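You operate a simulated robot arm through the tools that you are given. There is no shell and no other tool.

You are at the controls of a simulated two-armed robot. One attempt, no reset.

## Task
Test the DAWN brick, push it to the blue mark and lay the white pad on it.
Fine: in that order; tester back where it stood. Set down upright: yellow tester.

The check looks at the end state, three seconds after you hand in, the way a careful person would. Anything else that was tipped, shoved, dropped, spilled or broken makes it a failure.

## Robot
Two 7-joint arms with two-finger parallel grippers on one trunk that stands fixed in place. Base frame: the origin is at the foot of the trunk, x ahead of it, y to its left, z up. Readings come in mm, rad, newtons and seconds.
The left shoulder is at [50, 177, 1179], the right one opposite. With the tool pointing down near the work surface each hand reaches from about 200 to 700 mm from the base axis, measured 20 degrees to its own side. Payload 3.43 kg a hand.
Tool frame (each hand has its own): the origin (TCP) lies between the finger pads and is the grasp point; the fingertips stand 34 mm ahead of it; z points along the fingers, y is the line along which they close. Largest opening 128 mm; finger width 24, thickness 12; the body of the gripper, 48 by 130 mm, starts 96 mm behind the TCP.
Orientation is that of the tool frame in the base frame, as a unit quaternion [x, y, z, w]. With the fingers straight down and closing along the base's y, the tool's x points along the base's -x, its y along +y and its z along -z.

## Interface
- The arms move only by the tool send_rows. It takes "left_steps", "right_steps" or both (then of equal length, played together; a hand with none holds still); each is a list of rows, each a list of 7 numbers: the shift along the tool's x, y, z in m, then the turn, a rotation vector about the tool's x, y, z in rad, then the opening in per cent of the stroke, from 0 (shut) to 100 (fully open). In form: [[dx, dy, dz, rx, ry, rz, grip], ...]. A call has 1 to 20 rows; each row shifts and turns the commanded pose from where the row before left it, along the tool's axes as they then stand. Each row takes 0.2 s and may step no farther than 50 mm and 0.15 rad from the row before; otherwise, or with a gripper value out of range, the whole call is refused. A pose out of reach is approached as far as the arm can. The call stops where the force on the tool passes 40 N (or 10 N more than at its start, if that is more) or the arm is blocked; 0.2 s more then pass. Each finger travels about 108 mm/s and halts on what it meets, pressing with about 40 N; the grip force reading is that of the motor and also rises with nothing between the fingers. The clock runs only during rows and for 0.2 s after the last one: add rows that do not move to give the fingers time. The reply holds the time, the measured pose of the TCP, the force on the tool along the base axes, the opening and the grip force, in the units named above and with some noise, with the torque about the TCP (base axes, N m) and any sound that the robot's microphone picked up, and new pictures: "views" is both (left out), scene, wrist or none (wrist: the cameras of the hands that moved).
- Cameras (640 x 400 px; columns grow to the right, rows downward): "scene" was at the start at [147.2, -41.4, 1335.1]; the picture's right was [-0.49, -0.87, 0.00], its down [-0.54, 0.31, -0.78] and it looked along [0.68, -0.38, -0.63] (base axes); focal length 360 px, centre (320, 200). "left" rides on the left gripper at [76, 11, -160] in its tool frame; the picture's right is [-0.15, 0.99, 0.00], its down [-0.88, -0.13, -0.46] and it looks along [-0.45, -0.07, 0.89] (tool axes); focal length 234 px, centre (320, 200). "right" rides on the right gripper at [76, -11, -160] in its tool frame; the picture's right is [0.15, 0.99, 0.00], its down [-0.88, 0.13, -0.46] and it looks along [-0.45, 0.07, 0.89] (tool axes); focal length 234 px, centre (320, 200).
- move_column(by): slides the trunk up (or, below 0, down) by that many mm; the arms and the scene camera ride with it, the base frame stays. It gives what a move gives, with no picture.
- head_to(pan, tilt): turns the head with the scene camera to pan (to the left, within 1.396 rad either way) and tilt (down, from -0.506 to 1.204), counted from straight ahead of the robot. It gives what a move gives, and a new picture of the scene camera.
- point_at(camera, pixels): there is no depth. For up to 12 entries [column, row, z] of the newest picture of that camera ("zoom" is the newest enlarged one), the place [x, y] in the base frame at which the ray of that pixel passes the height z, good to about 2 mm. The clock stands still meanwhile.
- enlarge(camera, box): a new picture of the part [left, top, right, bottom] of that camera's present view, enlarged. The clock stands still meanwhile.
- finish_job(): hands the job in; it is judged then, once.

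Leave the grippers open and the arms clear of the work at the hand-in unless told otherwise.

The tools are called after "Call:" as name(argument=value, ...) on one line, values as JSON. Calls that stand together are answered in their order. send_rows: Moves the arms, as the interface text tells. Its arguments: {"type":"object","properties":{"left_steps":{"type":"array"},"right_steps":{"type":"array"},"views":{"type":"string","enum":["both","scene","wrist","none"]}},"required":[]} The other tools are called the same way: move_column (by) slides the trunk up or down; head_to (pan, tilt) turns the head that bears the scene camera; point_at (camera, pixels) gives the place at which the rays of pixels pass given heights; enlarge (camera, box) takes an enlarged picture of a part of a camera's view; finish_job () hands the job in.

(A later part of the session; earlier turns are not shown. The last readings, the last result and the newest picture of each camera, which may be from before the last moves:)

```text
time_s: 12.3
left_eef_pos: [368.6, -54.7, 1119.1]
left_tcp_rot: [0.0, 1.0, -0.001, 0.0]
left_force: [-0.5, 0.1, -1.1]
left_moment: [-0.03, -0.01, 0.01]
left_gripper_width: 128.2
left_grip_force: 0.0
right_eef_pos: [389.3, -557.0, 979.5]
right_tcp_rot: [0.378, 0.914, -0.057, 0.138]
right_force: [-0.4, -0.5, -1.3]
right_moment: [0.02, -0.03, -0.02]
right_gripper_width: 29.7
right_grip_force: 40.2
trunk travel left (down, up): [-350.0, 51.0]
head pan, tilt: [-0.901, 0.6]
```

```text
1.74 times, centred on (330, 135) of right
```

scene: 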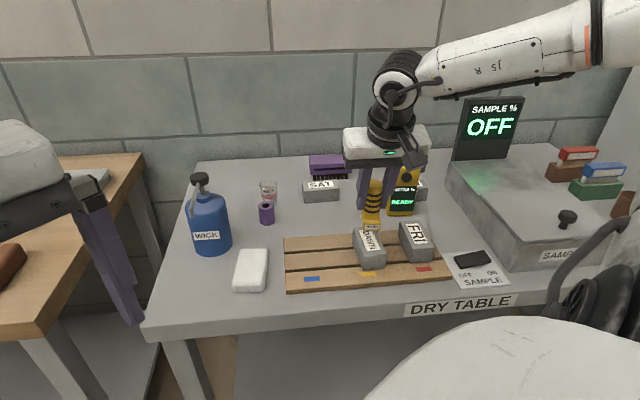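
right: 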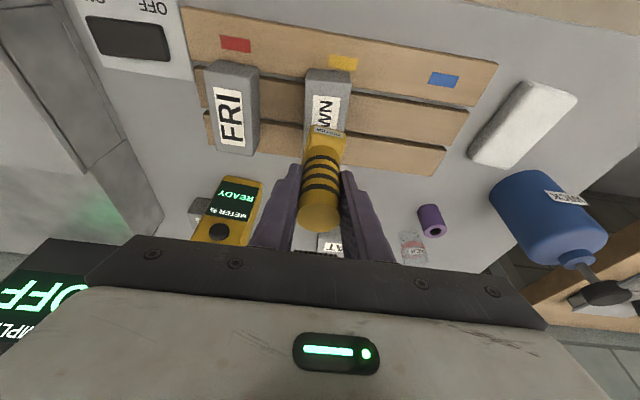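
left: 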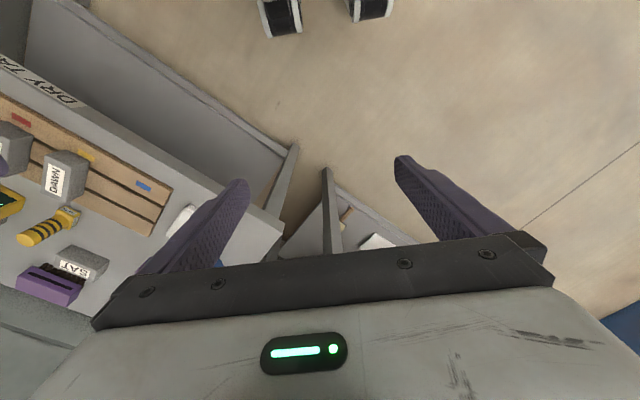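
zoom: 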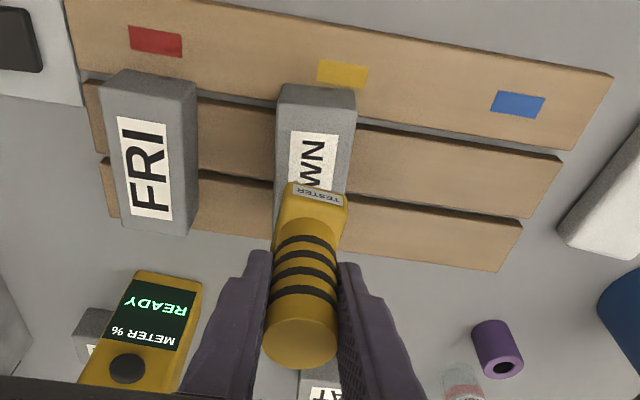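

Slight offset of ~3 mm remains; I correct it while lowering 22 mm (pins should then be ~8 mm above DAWN).

Call:
send_rows(right_steps=[[0.0047, 0.0006, 0.01, 0, 0, 0, 10], [0.0047, 0.0006, 0.0101, 0, 0, 0, 10], [0, 0, 0, 0, 0, 0, 10], [0, 0, 0, 0, 0, 0, 10]], views="scene")

Call:
enlarge(camera="scene", box=[335, 175, 405, 280])

Call:
enlarge(camera="right", box=[270, 60, 370, 220])

```text
time_s: 13.3
left_eef_pos: [370.4, -53.5, 1119.2]
left_tcp_rot: [0.0, 1.0, 0.0, 0.0]
left_force: [-0.2, 0.8, -0.2]
left_moment: [0.02, 0.01, 0.0]
left_gripper_width: 128.1
left_grip_force: 0.1
right_eef_pos: [384.8, -553.4, 956.1]
right_tcp_rot: [0.378, 0.914, -0.057, 0.137]
right_force: [0.6, 0.3, -1.4]
right_moment: [0.05, 0.0, 0.01]
right_gripper_width: 29.7
right_grip_force: 39.9
trunk travel left (down, up): [-350.0, 51.0]
head pan, tilt: [-0.901, 0.6]
```

scene: 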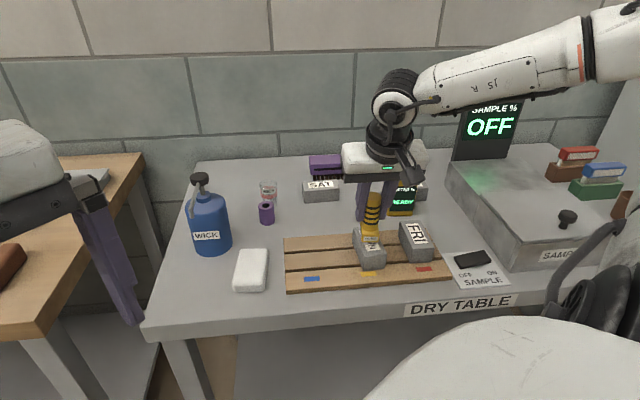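

```text
3.81 times, centred on (370, 228) of scene
```

zoom: 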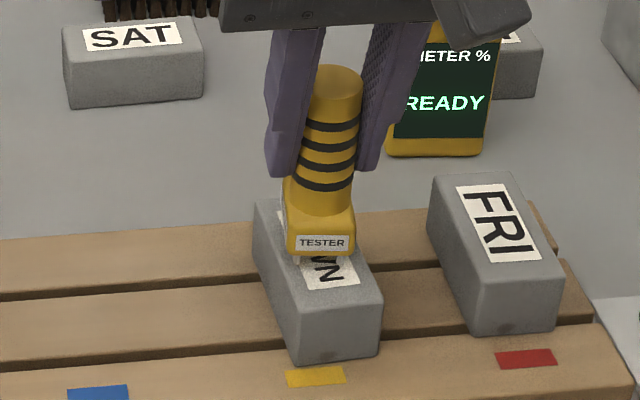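

```text
2.50 times, centred on (320, 140) of right
```

zoom: 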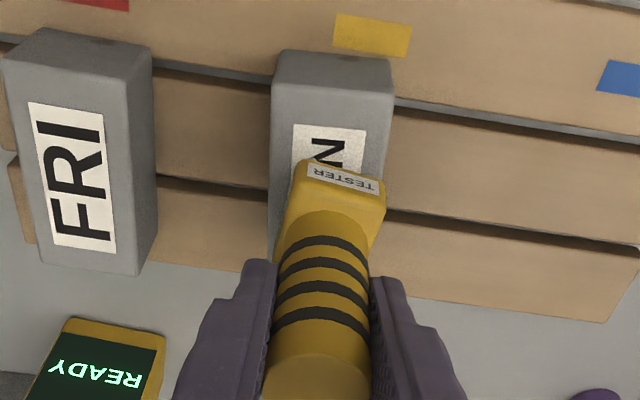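

Call:
point_at(camera="zoom", pixels=[[343, 177, 897], [276, 88, 874], [392, 95, 874], [315, 380, 980], [302, 170, 890], [384, 188, 890]])

Call:
point_at(camera="scene", pixels=[[370.5, 239.2, 897], [364.7, 237.0, 881], [376.6, 235.9, 881], [357.9, 250.5, 874], [364.45, 257.2, 874], [386.8, 254.2, 874], [352.75, 227.8, 874], [373.45, 226.0, 874]])

```text
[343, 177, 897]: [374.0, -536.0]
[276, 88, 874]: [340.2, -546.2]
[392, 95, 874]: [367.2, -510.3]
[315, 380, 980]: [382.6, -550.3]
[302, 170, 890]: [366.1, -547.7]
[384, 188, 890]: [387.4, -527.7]
```

```text
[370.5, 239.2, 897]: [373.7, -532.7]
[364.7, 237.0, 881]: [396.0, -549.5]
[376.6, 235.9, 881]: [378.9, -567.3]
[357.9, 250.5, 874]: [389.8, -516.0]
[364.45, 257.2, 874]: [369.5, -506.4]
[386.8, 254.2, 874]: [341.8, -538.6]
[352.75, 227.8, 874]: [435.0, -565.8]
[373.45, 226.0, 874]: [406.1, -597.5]
```

Call:
enlarge(camera="scene", box=[350, 185, 390, 265])

Call:
enlarge(camera="right", box=[290, 80, 350, 150])

```text
5.00 times, centred on (370, 225) of scene
```

zoom: 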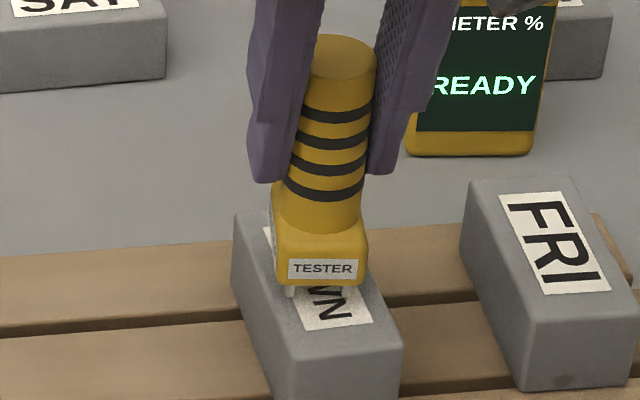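

```text
5.71 times, centred on (320, 115) of right
```

zoom: 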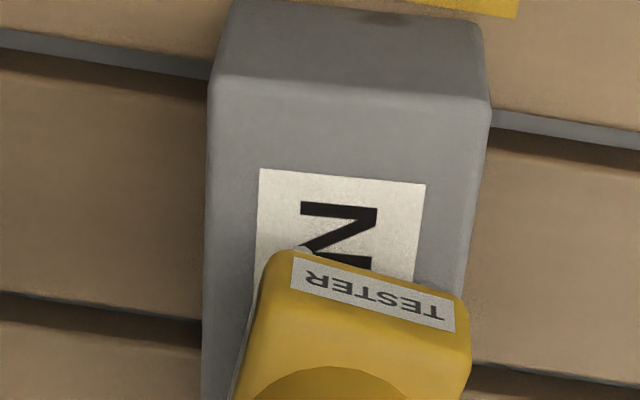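

The pins hang a few mm above DAWN's label, centred within ~2 mm. I shift 2 mm toward brick centre and lower in small steps until contact is felt.

Call:
send_rows(right_steps=[[0.0006, -0.002, 0.0019, 0, 0, 0, 10], [0.0006, 0, 0.0019, 0, 0, 0, 10], [0, 0, 0, 0, 0, 0, 10]], views="none")

```text
time_s: 14.1
left_eef_pos: [368.9, -53.4, 1119.5]
left_tcp_rot: [0.0, 1.0, 0.0, 0.0]
left_force: [-1.3, -0.1, -0.4]
left_moment: [-0.01, 0.02, 0.0]
left_gripper_width: 128.0
left_grip_force: 0.0
right_eef_pos: [383.2, -553.3, 951.9]
right_tcp_rot: [0.378, 0.914, -0.058, 0.138]
right_force: [0.1, -0.3, -0.7]
right_moment: [0.07, -0.05, 0.0]
right_gripper_width: 29.4
right_grip_force: 40.0
trunk travel left (down, up): [-350.0, 51.0]
head pan, tilt: [-0.901, 0.6]
```

No clear contact yet (force ≈ -0.7 N). I continue down 1.5 mm at a time.

Call:
send_rows(right_steps=[[0.0004, 0, 0.0014, 0, 0, 0, 10], [0, 0, 0, 0, 0, 0, 10]], views="none")

```text
time_s: 14.7
left_eef_pos: [368.9, -53.7, 1120.0]
left_tcp_rot: [0.0, 1.0, -0.001, 0.0]
left_force: [-0.1, -0.4, 0.4]
left_moment: [0.0, -0.03, -0.01]
left_gripper_width: 128.2
left_grip_force: 0.0
right_eef_pos: [382.8, -552.3, 951.3]
right_tcp_rot: [0.377, 0.914, -0.058, 0.139]
right_force: [0.1, 0.6, 4.1]
right_moment: [-0.13, 0.19, 0.04]
right_gripper_width: 29.6
right_grip_force: 40.5
trunk travel left (down, up): [-350.0, 51.0]
head pan, tilt: [-0.901, 0.6]
```

Contact: about 5 N upward now. I look at the meter and the contact.

Call:
enlarge(camera="scene", box=[345, 170, 425, 280])

Call:
enlarge(camera="right", box=[180, 60, 370, 250])

```text
3.64 times, centred on (385, 225) of scene
```

zoom: 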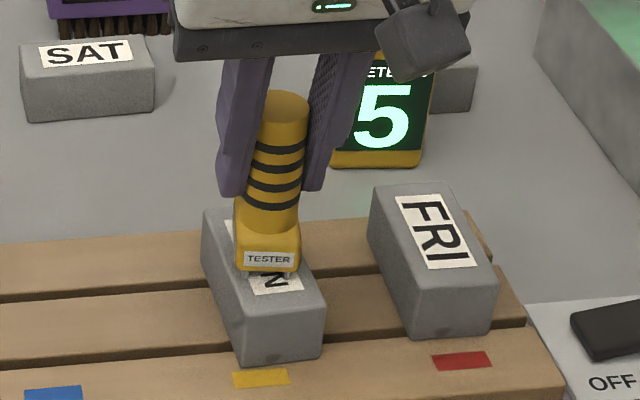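

```text
2.11 times, centred on (275, 155) of right
```

zoom: 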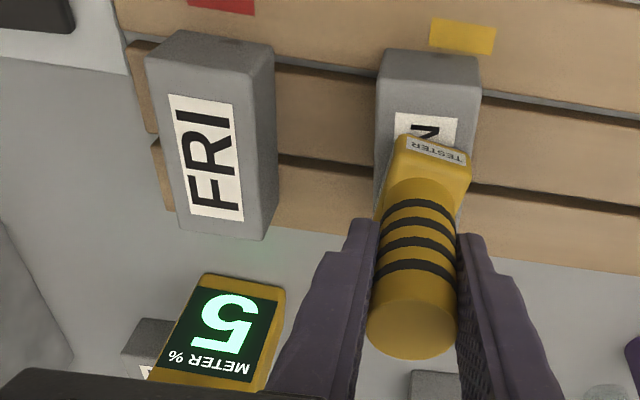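

The meter now shows "5". I hold still for a second to see that the reading settles.

Call:
send_rows(right_steps=[[0, 0, 0, 0, 0, 0, 10], [0, 0, 0, 0, 0, 0, 10], [0, 0, 0, 0, 0, 0, 10], [0, 0, 0, 0, 0, 0, 10], [0, 0, 0, 0, 0, 0, 10], [0, 0, 0, 0, 0, 0, 10], [0, 0, 0, 0, 0, 0, 10], [0, 0, 0, 0, 0, 0, 10]], views="both")

Call:
enlarge(camera="right", box=[180, 60, 370, 250])

```text
time_s: 16.5
left_eef_pos: [367.8, -52.3, 1119.9]
left_tcp_rot: [0.0, 1.0, -0.001, 0.0]
left_force: [0.1, 0.5, -0.1]
left_moment: [-0.01, 0.01, -0.03]
left_gripper_width: 127.8
left_grip_force: 0.0
right_eef_pos: [383.6, -553.7, 950.9]
right_tcp_rot: [0.377, 0.914, -0.057, 0.138]
right_force: [1.4, -2.9, 7.7]
right_moment: [-0.14, -0.06, 0.06]
right_gripper_width: 29.7
right_grip_force: 39.8
trunk travel left (down, up): [-350.0, 51.0]
head pan, tilt: [-0.901, 0.6]
```

scene: 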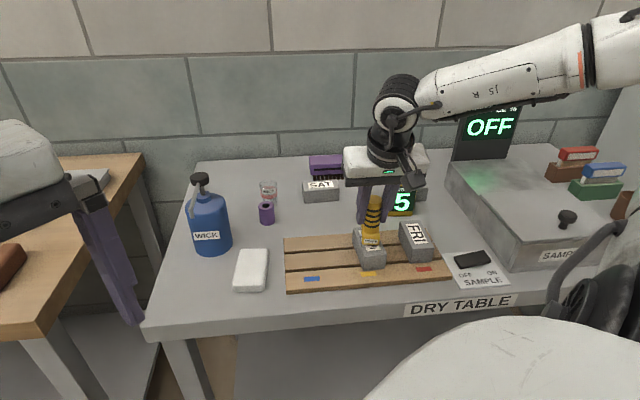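
right: 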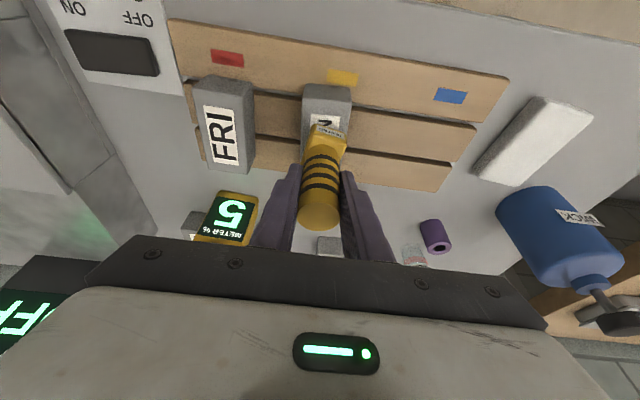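

```text
2.11 times, centred on (275, 155) of right
```

zoom: 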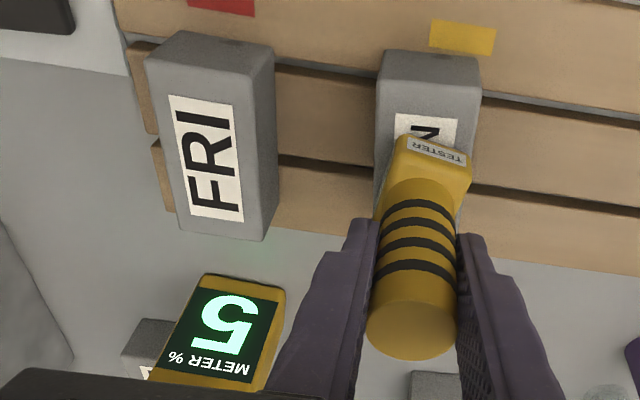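

Reading steady at 5 %. I lift straight up ~30 mm.

Call:
send_rows(right_steps=[[-0.0012, 0, -0.0038, 0, 0, 0, 10], [-0.0039, 0, -0.0126, 0, 0, 0, 10], [-0.0039, 0, -0.0126, 0, 0, 0, 10], [0, 0, 0, 0, 0, 0, 10]], views="both")

Call:
enlarge(camera="scene", box=[340, 150, 430, 280])

```text
time_s: 17.5
left_eef_pos: [369.0, -54.3, 1120.1]
left_tcp_rot: [0.0, 1.0, 0.001, 0.0]
left_force: [0.5, 0.0, -0.3]
left_moment: [-0.01, 0.01, -0.01]
left_gripper_width: 128.0
left_grip_force: 0.1
right_eef_pos: [383.5, -553.5, 981.0]
right_tcp_rot: [0.378, 0.914, -0.057, 0.138]
right_force: [0.8, 0.1, -1.3]
right_moment: [-0.01, 0.02, 0.0]
right_gripper_width: 29.7
right_grip_force: 40.3
trunk travel left (down, up): [-350.0, 51.0]
head pan, tilt: [-0.901, 0.6]
```

scene: 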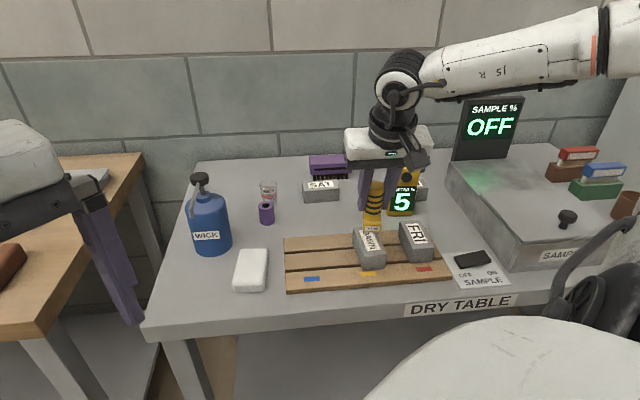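
right: 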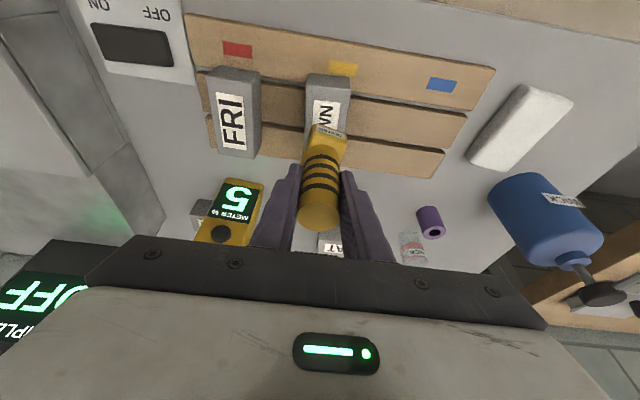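

```text
3.08 times, centred on (385, 215) of scene
```

zoom: 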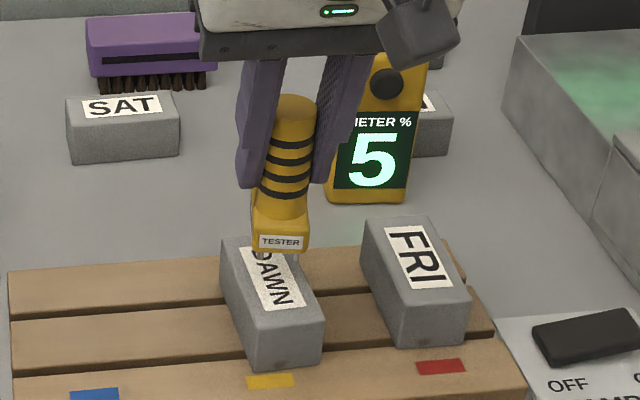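

The meter holds the "5". I return the tester along the reverse path: first horizontally to above its original spot.

Call:
send_rows(right_steps=[[-0.0295, 0.0021, 0.0099, 0, 0, 0, 10], [-0.0295, 0.0021, 0.0099, 0, 0, 0, 10], [-0.0295, 0.0021, 0.0099, 0, 0, 0, 10], [-0.0296, 0.0021, 0.01, 0, 0, 0, 10], [0, 0, 0, 0, 0, 0, 10], [0, 0, 0, 0, 0, 0, 10]], views="both")

```text
time_s: 18.9
left_eef_pos: [369.4, -54.0, 1120.5]
left_tcp_rot: [0.0, 1.0, -0.001, 0.0]
left_force: [-0.3, 0.1, 0.7]
left_moment: [0.02, 0.02, 0.05]
left_gripper_width: 127.9
left_grip_force: 0.0
right_eef_pos: [480.5, -634.8, 979.1]
right_tcp_rot: [0.377, 0.914, -0.057, 0.138]
right_force: [0.0, 0.3, -1.3]
right_moment: [-0.01, 0.0, 0.02]
right_gripper_width: 29.7
right_grip_force: 40.2
trunk travel left (down, up): [-350.0, 51.0]
head pan, tilt: [-0.901, 0.6]
```

scene: 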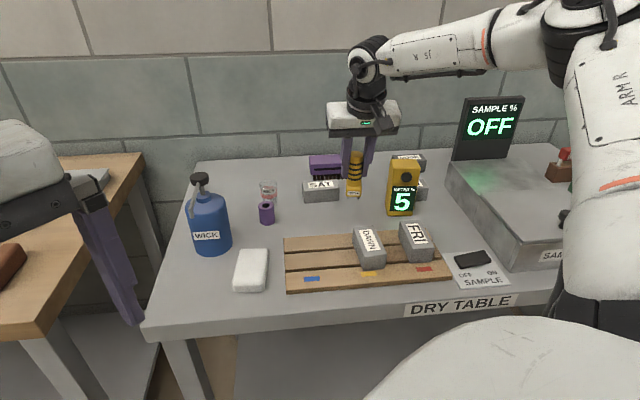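
right: 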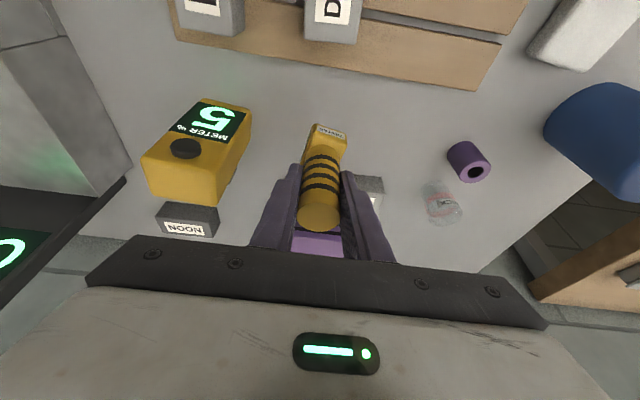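

Call:
enlarge(camera="right", box=[270, 100, 370, 240])

Call:
enlarge(camera="scene", box=[330, 140, 385, 210])

```text
2.86 times, centred on (320, 170) of right
```

zoom: 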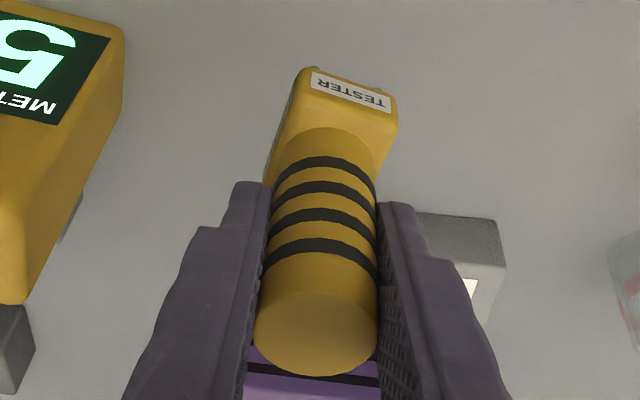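

```text
5.71 times, centred on (358, 175) of scene
```

zoom: 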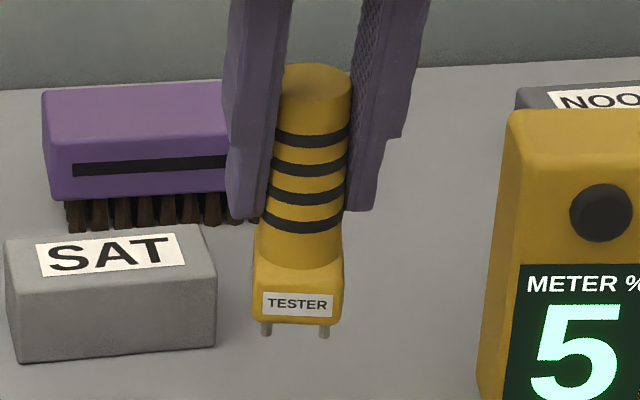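

The tester seems to have twisted slightly in the grip while pressing. I triangulate its top disc and pins to quantify it.

Call:
point_at(camera="scene", pixels=[[357.2, 155.2, 1000], [357.2, 155.2, 1010], [348.5, 198.8, 895], [358.7, 199.2, 895], [348.5, 198.8, 905], [358.7, 199.2, 905], [354.1, 193.1, 910], [354.1, 193.1, 920]])

Call:
point_at(camera="right", pixels=[[318.6, 216.6, 1000], [318.6, 216.6, 1010], [318.25, 123.4, 895], [341, 131.5, 895], [318.25, 123.4, 905], [341, 131.5, 905], [330.5, 132.3, 910], [330.5, 132.3, 920]])

```text
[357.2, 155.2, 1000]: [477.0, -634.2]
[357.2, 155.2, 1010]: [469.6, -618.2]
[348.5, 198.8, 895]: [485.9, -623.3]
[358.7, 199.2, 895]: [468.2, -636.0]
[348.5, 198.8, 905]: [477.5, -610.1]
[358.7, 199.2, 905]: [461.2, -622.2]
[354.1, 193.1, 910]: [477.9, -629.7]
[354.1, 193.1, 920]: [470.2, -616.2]
```

```text
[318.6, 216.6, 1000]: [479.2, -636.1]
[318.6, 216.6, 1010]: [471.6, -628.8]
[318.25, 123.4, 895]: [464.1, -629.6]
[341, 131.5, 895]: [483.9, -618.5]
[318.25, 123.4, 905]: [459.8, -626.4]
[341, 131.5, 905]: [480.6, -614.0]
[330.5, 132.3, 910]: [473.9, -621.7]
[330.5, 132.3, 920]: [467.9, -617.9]
```

Position is right but the tester has yawed about 9° clockwise in the round grip. I turn it back about the vertical by 0.15 rad (base z in tool axes is (-0.296,0,-0.957)) and lower 80 mm, stopping a few mm above the table.

Call:
send_rows(right_steps=[[0, 0, 0, -0.0222, -0.0001, -0.0718, 10], [0, 0, 0, -0.0222, -0.0001, -0.0718, 10], [0.0059, 0, 0.0191, 0, 0, 0, 10], [0.0059, 0, 0.0191, 0, 0, 0, 10], [0.0059, 0, 0.0191, 0, 0, 0, 10], [0.0059, 0, 0.0191, 0, 0, 0, 10], [0, 0, 0, 0, 0, 0, 10], [0, 0, 0, 0, 0, 0, 10]], views="both")

Call:
enlarge(camera="scene", box=[325, 170, 385, 240])

Call:
enlarge(camera="right", box=[260, 90, 380, 240])

```text
time_s: 20.7
left_eef_pos: [368.0, -54.0, 1119.6]
left_tcp_rot: [0.0, 1.0, 0.0, 0.0]
left_force: [0.7, -0.1, -0.1]
left_moment: [0.01, -0.04, -0.02]
left_gripper_width: 127.9
left_grip_force: 0.1
right_eef_pos: [479.4, -634.7, 896.8]
right_tcp_rot: [0.308, 0.94, -0.046, 0.142]
right_force: [-1.0, 0.8, -2.2]
right_moment: [0.01, 0.02, -0.03]
right_gripper_width: 29.8
right_grip_force: 40.1
trunk travel left (down, up): [-350.0, 51.0]
head pan, tilt: [-0.901, 0.6]
```

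scene: 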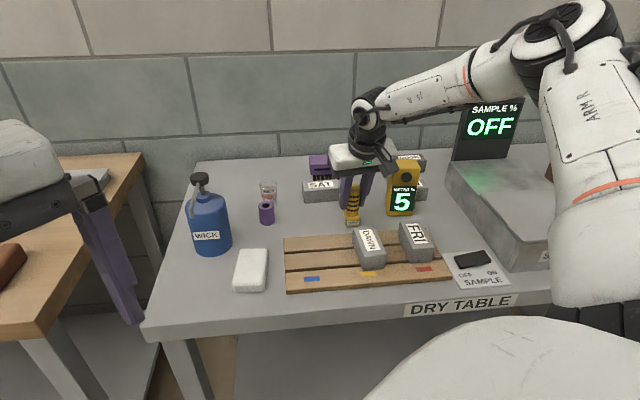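
right: 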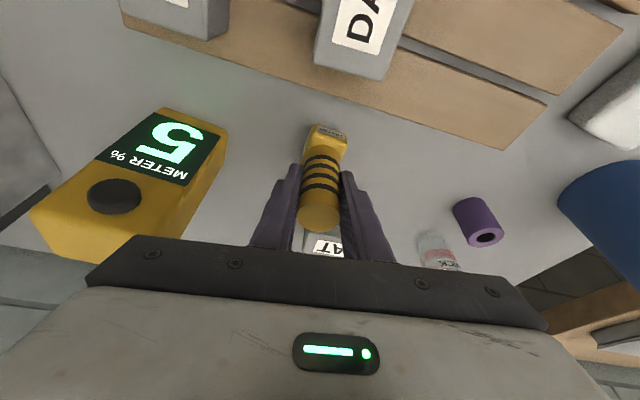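

```text
5.71 times, centred on (355, 205) of scene
```

zoom: 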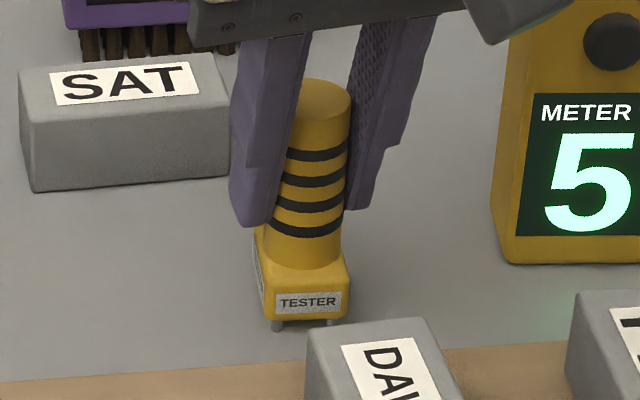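

```text
2.67 times, centred on (320, 165) of right
```

zoom: 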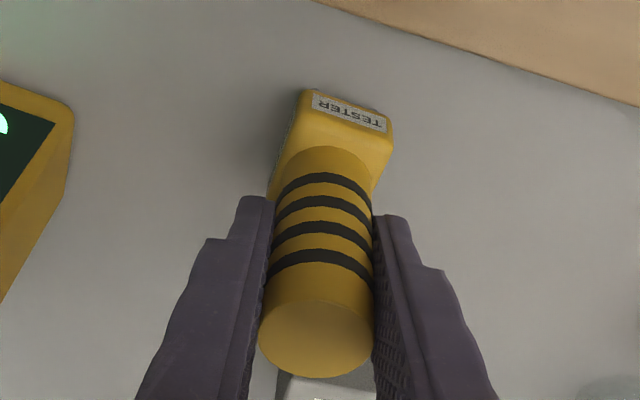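

The tester's image now matches its original spot within about a pixel. I lower the last millimetres gently until contact.

Call:
send_rows(right_steps=[[0.0009, 0, 0.0029, 0, 0, 0, 10], [0.0003, 0, 0.001, 0, 0, 0, 10], [0, 0, 0, 0, 0, 0, 10]], views="none")

```text
time_s: 21.5
left_eef_pos: [367.5, -51.8, 1120.2]
left_tcp_rot: [0.0, 1.0, -0.001, 0.002]
left_force: [-0.1, 0.3, 0.9]
left_moment: [0.01, -0.01, 0.02]
left_gripper_width: 127.8
left_grip_force: 0.1
right_eef_pos: [479.5, -635.2, 896.5]
right_tcp_rot: [0.307, 0.939, -0.046, 0.145]
right_force: [-0.5, -4.6, 17.1]
right_moment: [-0.06, 0.36, 0.08]
right_gripper_width: 29.5
right_grip_force: 40.5
trunk travel left (down, up): [-350.0, 51.0]
head pan, tilt: [-0.901, 0.6]
```

Already 17 N – contact came ~3 mm higher than before. I back off 3 mm to relax and look.

Call:
send_rows(right_steps=[[-0.0009, 0, -0.0029, 0, 0, 0, 10], [0, 0, 0, 0, 0, 0, 10]], views="both")

Call:
enlarge(camera="scene", box=[325, 170, 385, 240])

Call:
enlarge(camera="right", box=[260, 90, 380, 240])

```text
time_s: 22.1
left_eef_pos: [369.0, -53.1, 1121.4]
left_tcp_rot: [0.0, 1.0, -0.001, 0.0]
left_force: [0.4, 0.1, 0.0]
left_moment: [0.03, 0.0, -0.01]
left_gripper_width: 128.1
left_grip_force: 0.1
right_eef_pos: [478.9, -635.0, 896.7]
right_tcp_rot: [0.308, 0.94, -0.047, 0.142]
right_force: [2.5, -0.7, 8.6]
right_moment: [-0.15, -0.12, 0.12]
right_gripper_width: 29.7
right_grip_force: 39.5
trunk travel left (down, up): [-350.0, 51.0]
head pan, tilt: [-0.901, 0.6]
```

scene: 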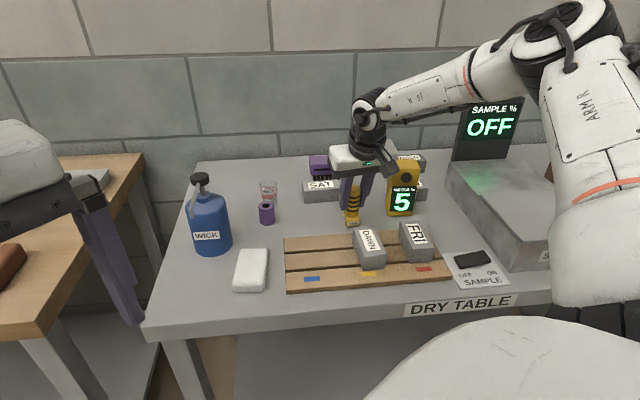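
right: 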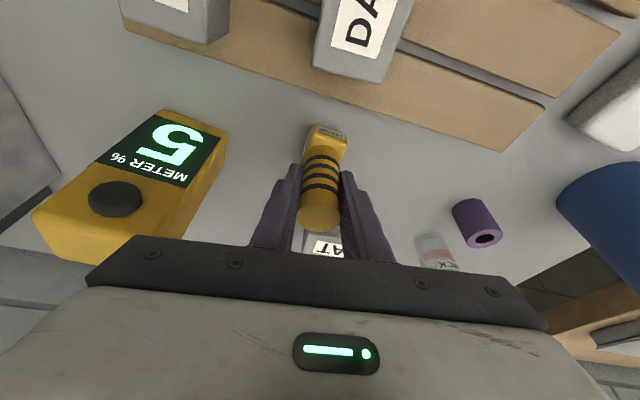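

```text
5.71 times, centred on (355, 205) of scene
```

zoom: 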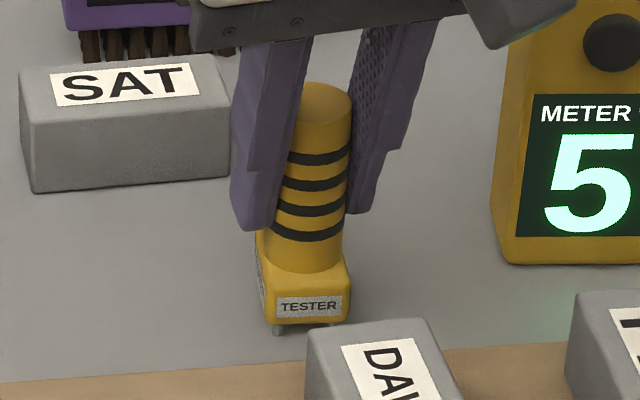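

```text
2.67 times, centred on (320, 165) of right
```

zoom: 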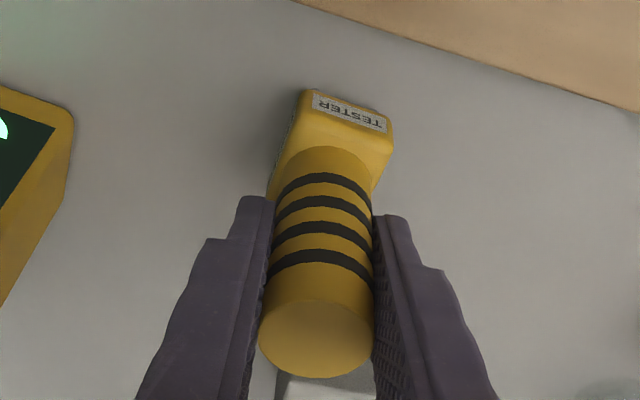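

The label and pins are back at their original pixels (353,224)/(347.5,228), so it stands on the table with ~8 N residual push. I ease off 2.4 mm, then open slowly.

Call:
send_rows(right_steps=[[-0.0007, 0, -0.0023, 0, 0, 0, 10], [0, 0, 0, 0, 0, 0, 10]], views="none")

```text
time_s: 22.7
left_eef_pos: [369.6, -53.3, 1119.1]
left_tcp_rot: [0.0, 1.0, 0.001, 0.0]
left_force: [0.3, 0.1, 1.3]
left_moment: [-0.01, 0.04, 0.03]
left_gripper_width: 128.1
left_grip_force: 0.0
right_eef_pos: [477.1, -634.7, 897.0]
right_tcp_rot: [0.31, 0.939, -0.047, 0.138]
right_force: [-0.3, -0.3, -0.1]
right_moment: [-0.01, 0.02, 0.03]
right_gripper_width: 29.5
right_grip_force: 40.6
trunk travel left (down, up): [-350.0, 51.0]
head pan, tilt: [-0.901, 0.6]
```

Force is near zero: the table carries the tester. I open the fingers gradually.

Call:
send_rows(right_steps=[[0, 0, 0, 0, 0, 0, 22], [0, 0, 0, 0, 0, 0, 24], [0, 0, 0, 0, 0, 0, 27], [0, 0, 0, 0, 0, 0, 32], [0, 0, 0, 0, 0, 0, 40], [0, 0, 0, 0, 0, 0, 50], [0, 0, 0, 0, 0, 0, 52]], views="both")

Call:
enlarge(camera="scene", box=[325, 170, 385, 240])

Call:
enlarge(camera="right", box=[250, 80, 390, 250])

```text
time_s: 24.3
left_eef_pos: [368.4, -53.0, 1119.5]
left_tcp_rot: [0.0, 1.0, 0.0, 0.0]
left_force: [0.4, 0.3, 0.8]
left_moment: [0.0, 0.0, -0.01]
left_gripper_width: 128.1
left_grip_force: 0.1
right_eef_pos: [479.7, -635.3, 898.1]
right_tcp_rot: [0.308, 0.94, -0.046, 0.142]
right_force: [0.2, 0.9, 0.3]
right_moment: [0.0, 0.02, -0.02]
right_gripper_width: 66.6
right_grip_force: 0.1
trunk travel left (down, up): [-350.0, 51.0]
head pan, tilt: [-0.901, 0.6]
```

scene: 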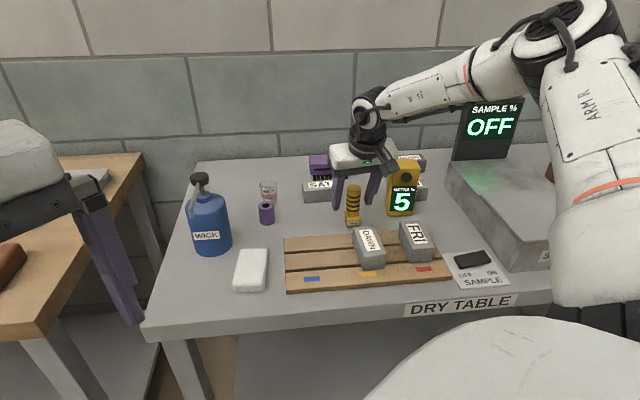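
right: 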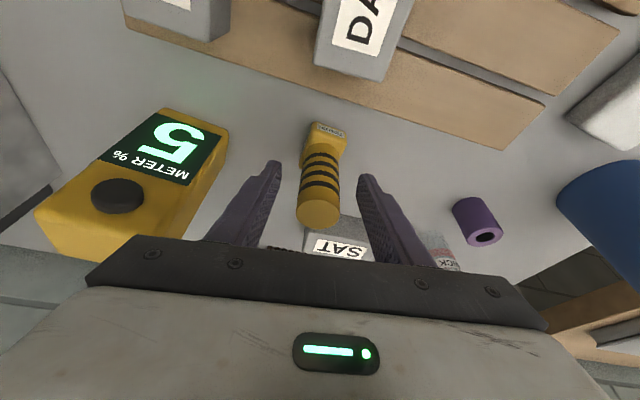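

```text
5.71 times, centred on (355, 205) of scene
```

zoom: 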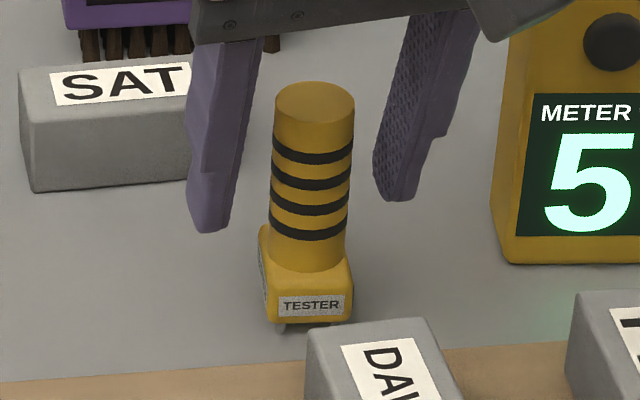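

```text
2.35 times, centred on (320, 165) of right
```

zoom: 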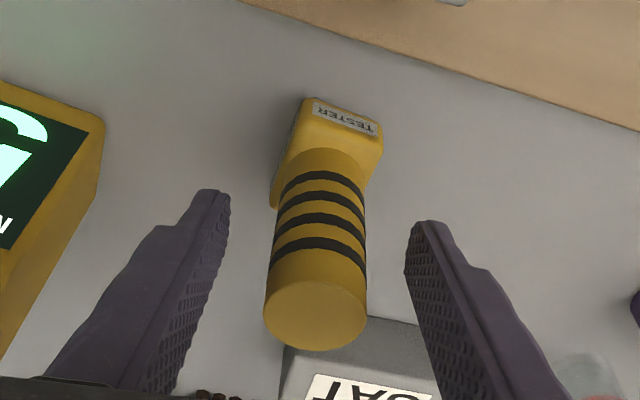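

The tester stands free: top at (354.0,188.2) and label at (353.4,223.4), matching its original pixels. I retract straight up 110 mm.

Call:
send_rows(right_steps=[[-0.0059, 0, -0.0191, 0, 0, 0, 52], [-0.0089, 0, -0.0287, 0, 0, 0, 52], [-0.0089, 0, -0.0287, 0, 0, 0, 52], [-0.0089, 0, -0.0287, 0, 0, 0, 52], [0, 0, 0, 0, 0, 0, 52]], views="both")

Call:
enlarge(camera="scene", box=[335, 175, 375, 235])

```text
time_s: 25.5
left_eef_pos: [369.1, -53.5, 1119.6]
left_tcp_rot: [0.0, 1.0, 0.0, 0.0]
left_force: [0.3, -0.6, 0.7]
left_moment: [-0.01, 0.0, -0.01]
left_gripper_width: 128.0
left_grip_force: 0.1
right_eef_pos: [477.3, -636.0, 1006.3]
right_tcp_rot: [0.307, 0.94, -0.046, 0.142]
right_force: [0.4, 0.6, 0.1]
right_moment: [-0.03, 0.01, -0.02]
right_gripper_width: 66.5
right_grip_force: 0.1
trunk travel left (down, up): [-350.0, 51.0]
head pan, tilt: [-0.901, 0.6]
```

scene: 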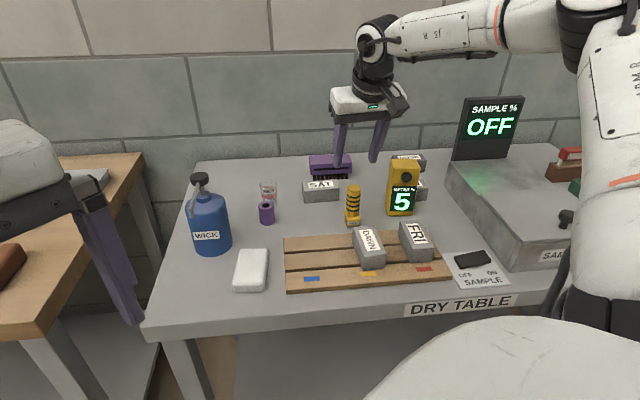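
right: 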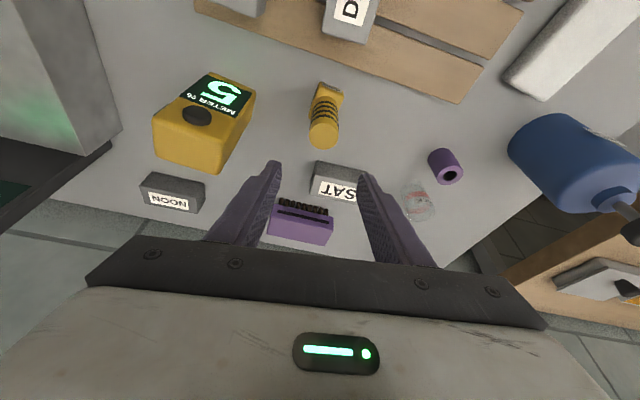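

```text
6.67 times, centred on (355, 205) of scene
```

zoom: 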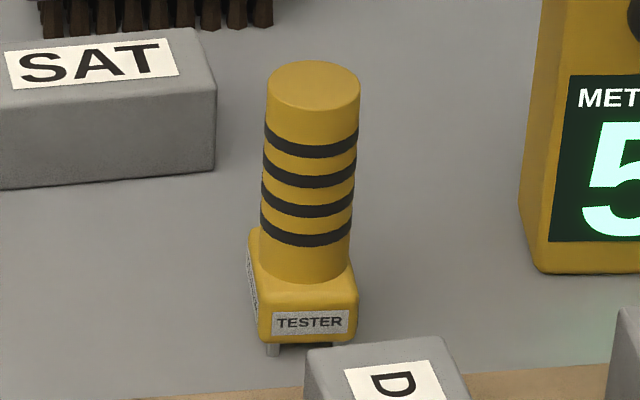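

Tester stands upright at its original place (within ~1 mm). Next: turn the hand back, move above DAWN and level the tool to vertical, for pushing with fingers straddling the brick.

Call:
send_rows(right_steps=[[0, 0, 0, 0.0222, 0.0001, 0.0718, 60], [0, 0, 0, 0.0222, 0.0001, 0.0718, 60], [0.0288, -0.0013, -0.0089, 0, 0, 0, 60], [0.0288, -0.0013, -0.0089, 0, 0, 0, 60], [0.0288, -0.0013, -0.0089, 0, 0, 0, 60], [0.0288, -0.0013, -0.0089, 0, 0, 0, 60], [0, 0, 0, 0, 0.15, 0, 60], [0, 0, 0, 0, 0.15, 0, 60], [0, 0, 0, 0, 0, 0, 60], [0, 0, 0, 0, 0, 0, 60]], views="both")

Call:
enlarge(camera="right", box=[180, 30, 500, 240])

```text
time_s: 27.7
left_eef_pos: [369.6, -54.1, 1118.8]
left_tcp_rot: [0.0, 1.0, 0.0, 0.0]
left_force: [-0.2, -0.9, -0.5]
left_moment: [0.02, 0.01, 0.03]
left_gripper_width: 128.2
left_grip_force: 0.1
right_eef_pos: [388.8, -553.1, 1008.6]
right_tcp_rot: [0.382, 0.924, 0.001, -0.001]
right_force: [0.2, -0.2, 0.0]
right_moment: [-0.01, 0.01, -0.04]
right_gripper_width: 76.9
right_grip_force: 0.0
trunk travel left (down, up): [-350.0, 51.0]
head pan, tilt: [-0.901, 0.6]
```

scene: 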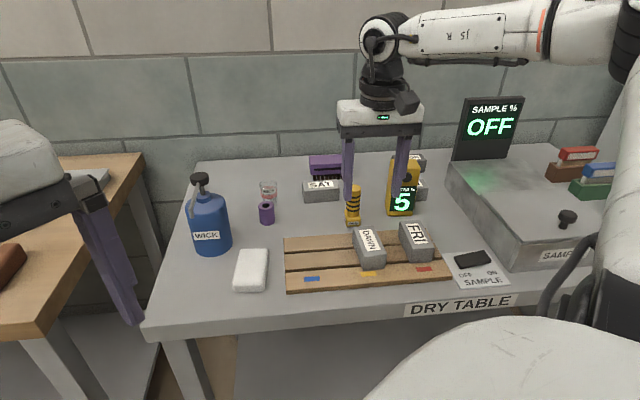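
right: 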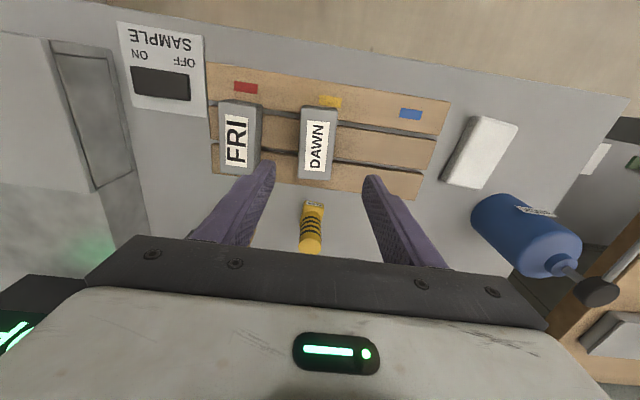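

```text
1.90 times, centred on (340, 135) of right
```

zoom: 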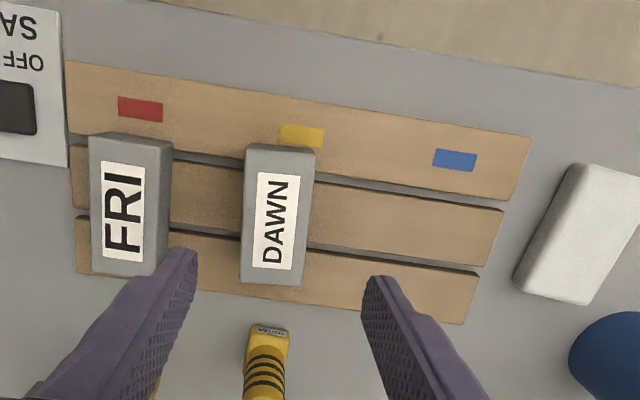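

Clear overhead view. I zoom in on DAWN, FRI and the marks for exact measurement.

Call:
enlarge(camera="right", box=[210, 75, 350, 190])

```text
3.48 times, centred on (280, 132) of right
```

zoom: 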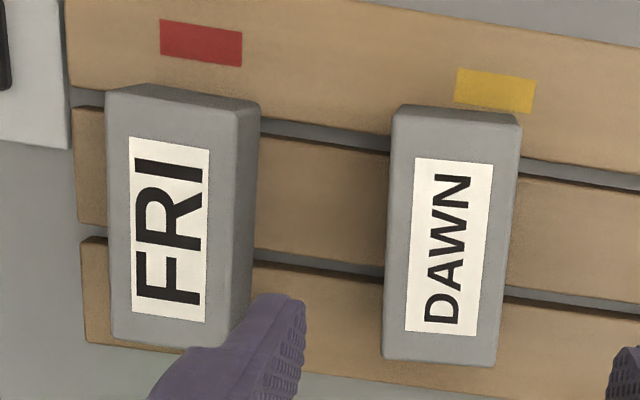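

Call:
point_at(camera="zoom", pixels=[[393, 113, 874], [520, 122, 874], [497, 365, 874], [382, 358, 874], [107, 92, 874], [238, 106, 874], [222, 345, 874], [113, 338, 874], [495, 91, 832], [201, 43, 832]])

Call:
point_at(camera="right", pixels=[[410.7, 113.8, 832], [410.7, 113.8, 825], [410.7, 113.8, 840]])

Call:
point_at(camera="scene", pixels=[[311.6, 279.0, 832], [311.6, 279.0, 825], [311.6, 279.0, 840]])

```text
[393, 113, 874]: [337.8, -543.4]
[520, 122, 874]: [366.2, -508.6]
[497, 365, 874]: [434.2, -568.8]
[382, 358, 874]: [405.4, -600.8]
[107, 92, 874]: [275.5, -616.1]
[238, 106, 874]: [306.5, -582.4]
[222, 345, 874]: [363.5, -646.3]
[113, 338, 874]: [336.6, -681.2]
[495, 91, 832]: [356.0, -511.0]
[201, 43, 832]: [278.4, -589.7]
```

```text
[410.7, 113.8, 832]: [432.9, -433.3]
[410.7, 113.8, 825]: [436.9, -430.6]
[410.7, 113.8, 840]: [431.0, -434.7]
```

```text
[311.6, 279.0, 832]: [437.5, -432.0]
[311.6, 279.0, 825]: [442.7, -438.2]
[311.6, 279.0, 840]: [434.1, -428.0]
```

DAWN centre ≈ (387,-554.5), turned ~4°, 44×90 mm; blue mark at ≈ (435,-433). Push needed ≈ 119 mm along the slats (+45°). I lower the open fingers (62 mm) to just above the brick first.

Call:
send_rows(right_steps=[[0.0001, -0.0011, 0.028, 0, 0, 0, 49], [0.0002, -0.0012, 0.028, 0, 0, 0, 49], [0, 0, 0.028, 0, 0, 0, 49], [0, 0, 0, 0, 0, 0, 49], [0, 0, 0, 0, 0, 0, 49]], views="both")

Call:
enlarge(camera="right", box=[220, 40, 420, 220])

Call:
enlarge(camera="scene", box=[330, 170, 440, 290])

```text
time_s: 28.9
left_eef_pos: [370.3, -53.0, 1120.3]
left_tcp_rot: [0.0, 1.0, 0.001, 0.001]
left_force: [0.2, 0.2, 0.9]
left_moment: [-0.01, 0.01, -0.01]
left_gripper_width: 128.0
left_grip_force: 0.1
right_eef_pos: [387.7, -554.0, 926.8]
right_tcp_rot: [0.381, 0.925, 0.0, 0.001]
right_force: [1.7, 0.0, -0.5]
right_moment: [0.01, 0.03, -0.01]
right_gripper_width: 62.5
right_grip_force: 0.0
trunk travel left (down, up): [-350.0, 51.0]
head pan, tilt: [-0.901, 0.6]
```

scene: 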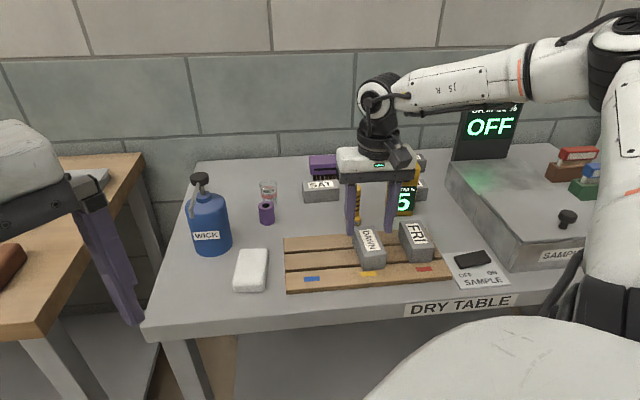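
right: 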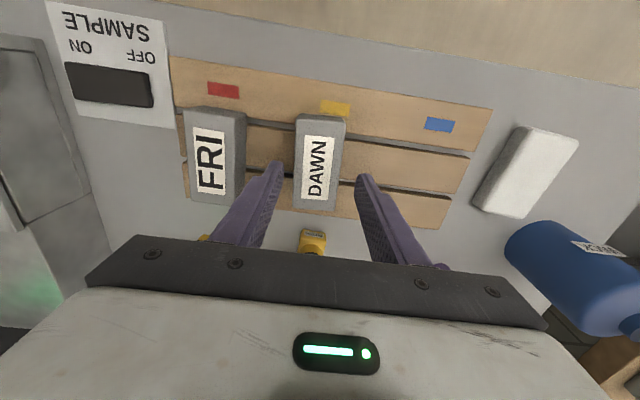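

```text
2.22 times, centred on (320, 130) of right
```

zoom: 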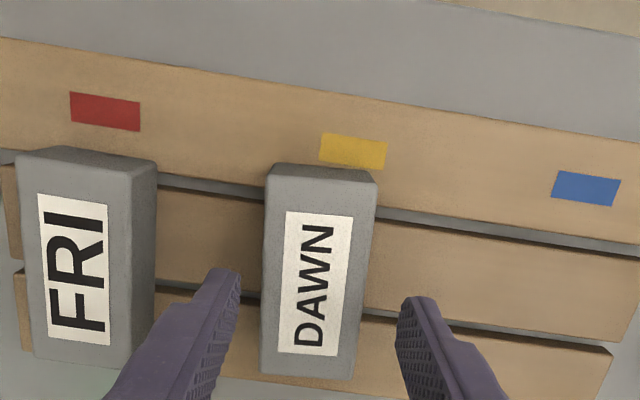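

```text
3.33 times, centred on (385, 230) of scene
```

zoom: 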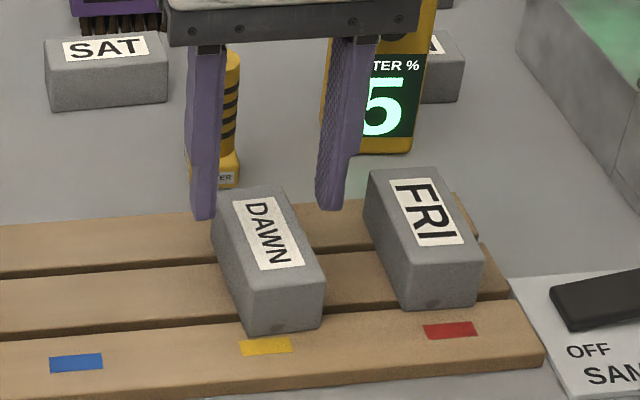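

Fingers straddle DAWN with room on both sides. I lower 50 mm so the tips end ~10 mm above the board.

Call:
send_rows(right_steps=[[0, 0, 0.015, 0, 0, 0, 49], [0, 0, 0.015, 0, 0, 0, 49], [0, 0, 0.01, 0, 0, 0, 49], [0, 0, 0.01, 0, 0, 0, 49], [0, 0, 0, 0, 0, 0, 49]], views="both")

Call:
enlarge(camera="right", box=[220, 60, 420, 240])

Call:
enlarge(camera="scene", box=[330, 170, 440, 290])

```text
time_s: 30.1
left_eef_pos: [369.5, -54.5, 1119.0]
left_tcp_rot: [0.0, 1.0, 0.0, 0.0]
left_force: [0.4, -0.1, -0.5]
left_moment: [0.0, -0.01, -0.02]
left_gripper_width: 128.0
left_grip_force: 0.0
right_eef_pos: [387.1, -555.5, 875.9]
right_tcp_rot: [0.382, 0.924, 0.0, 0.0]
right_force: [0.5, 0.3, 0.4]
right_moment: [0.03, -0.01, -0.01]
right_gripper_width: 62.8
right_grip_force: 0.0
trunk travel left (down, up): [-350.0, 51.0]
head pan, tilt: [-0.901, 0.6]
```

scene: 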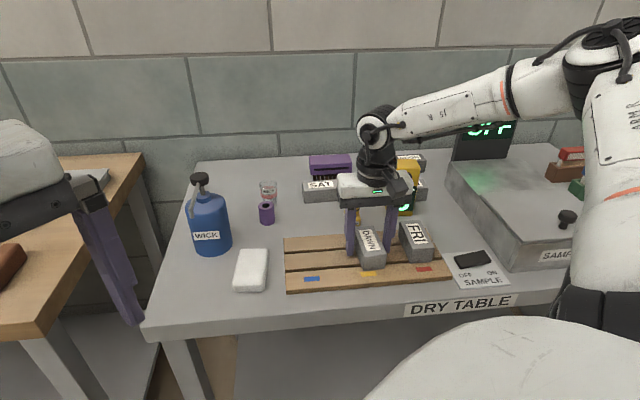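
right: 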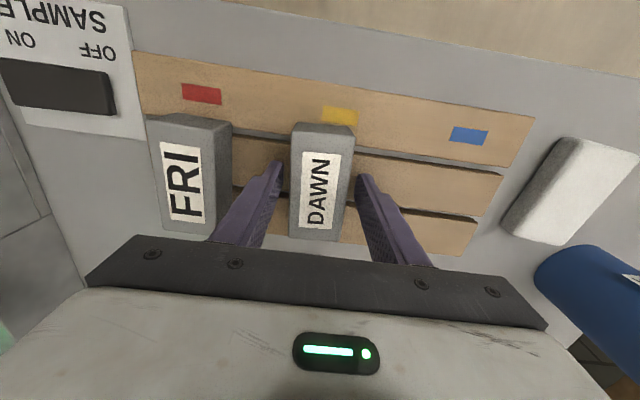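

```text
2.22 times, centred on (320, 150) of right
```

zoom: 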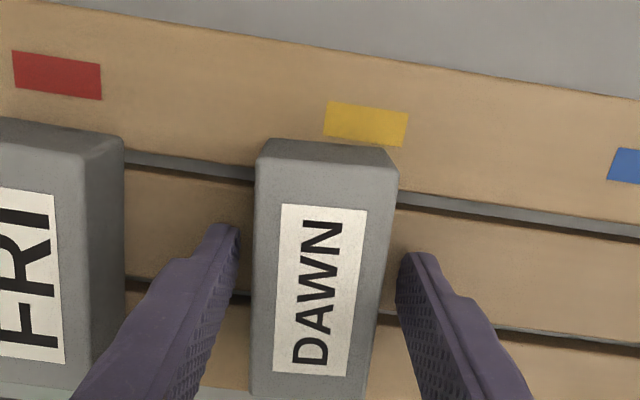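

```text
3.33 times, centred on (385, 230) of scene
```

zoom: 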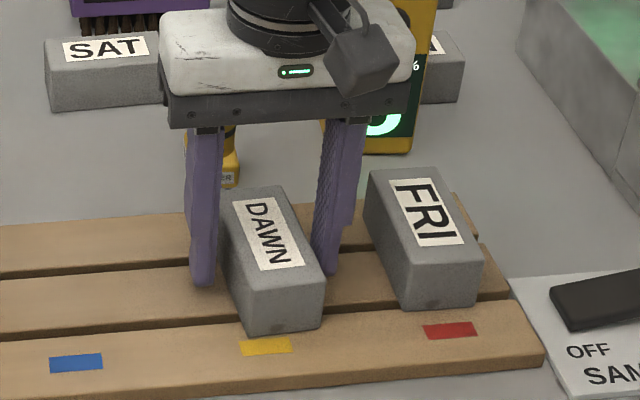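

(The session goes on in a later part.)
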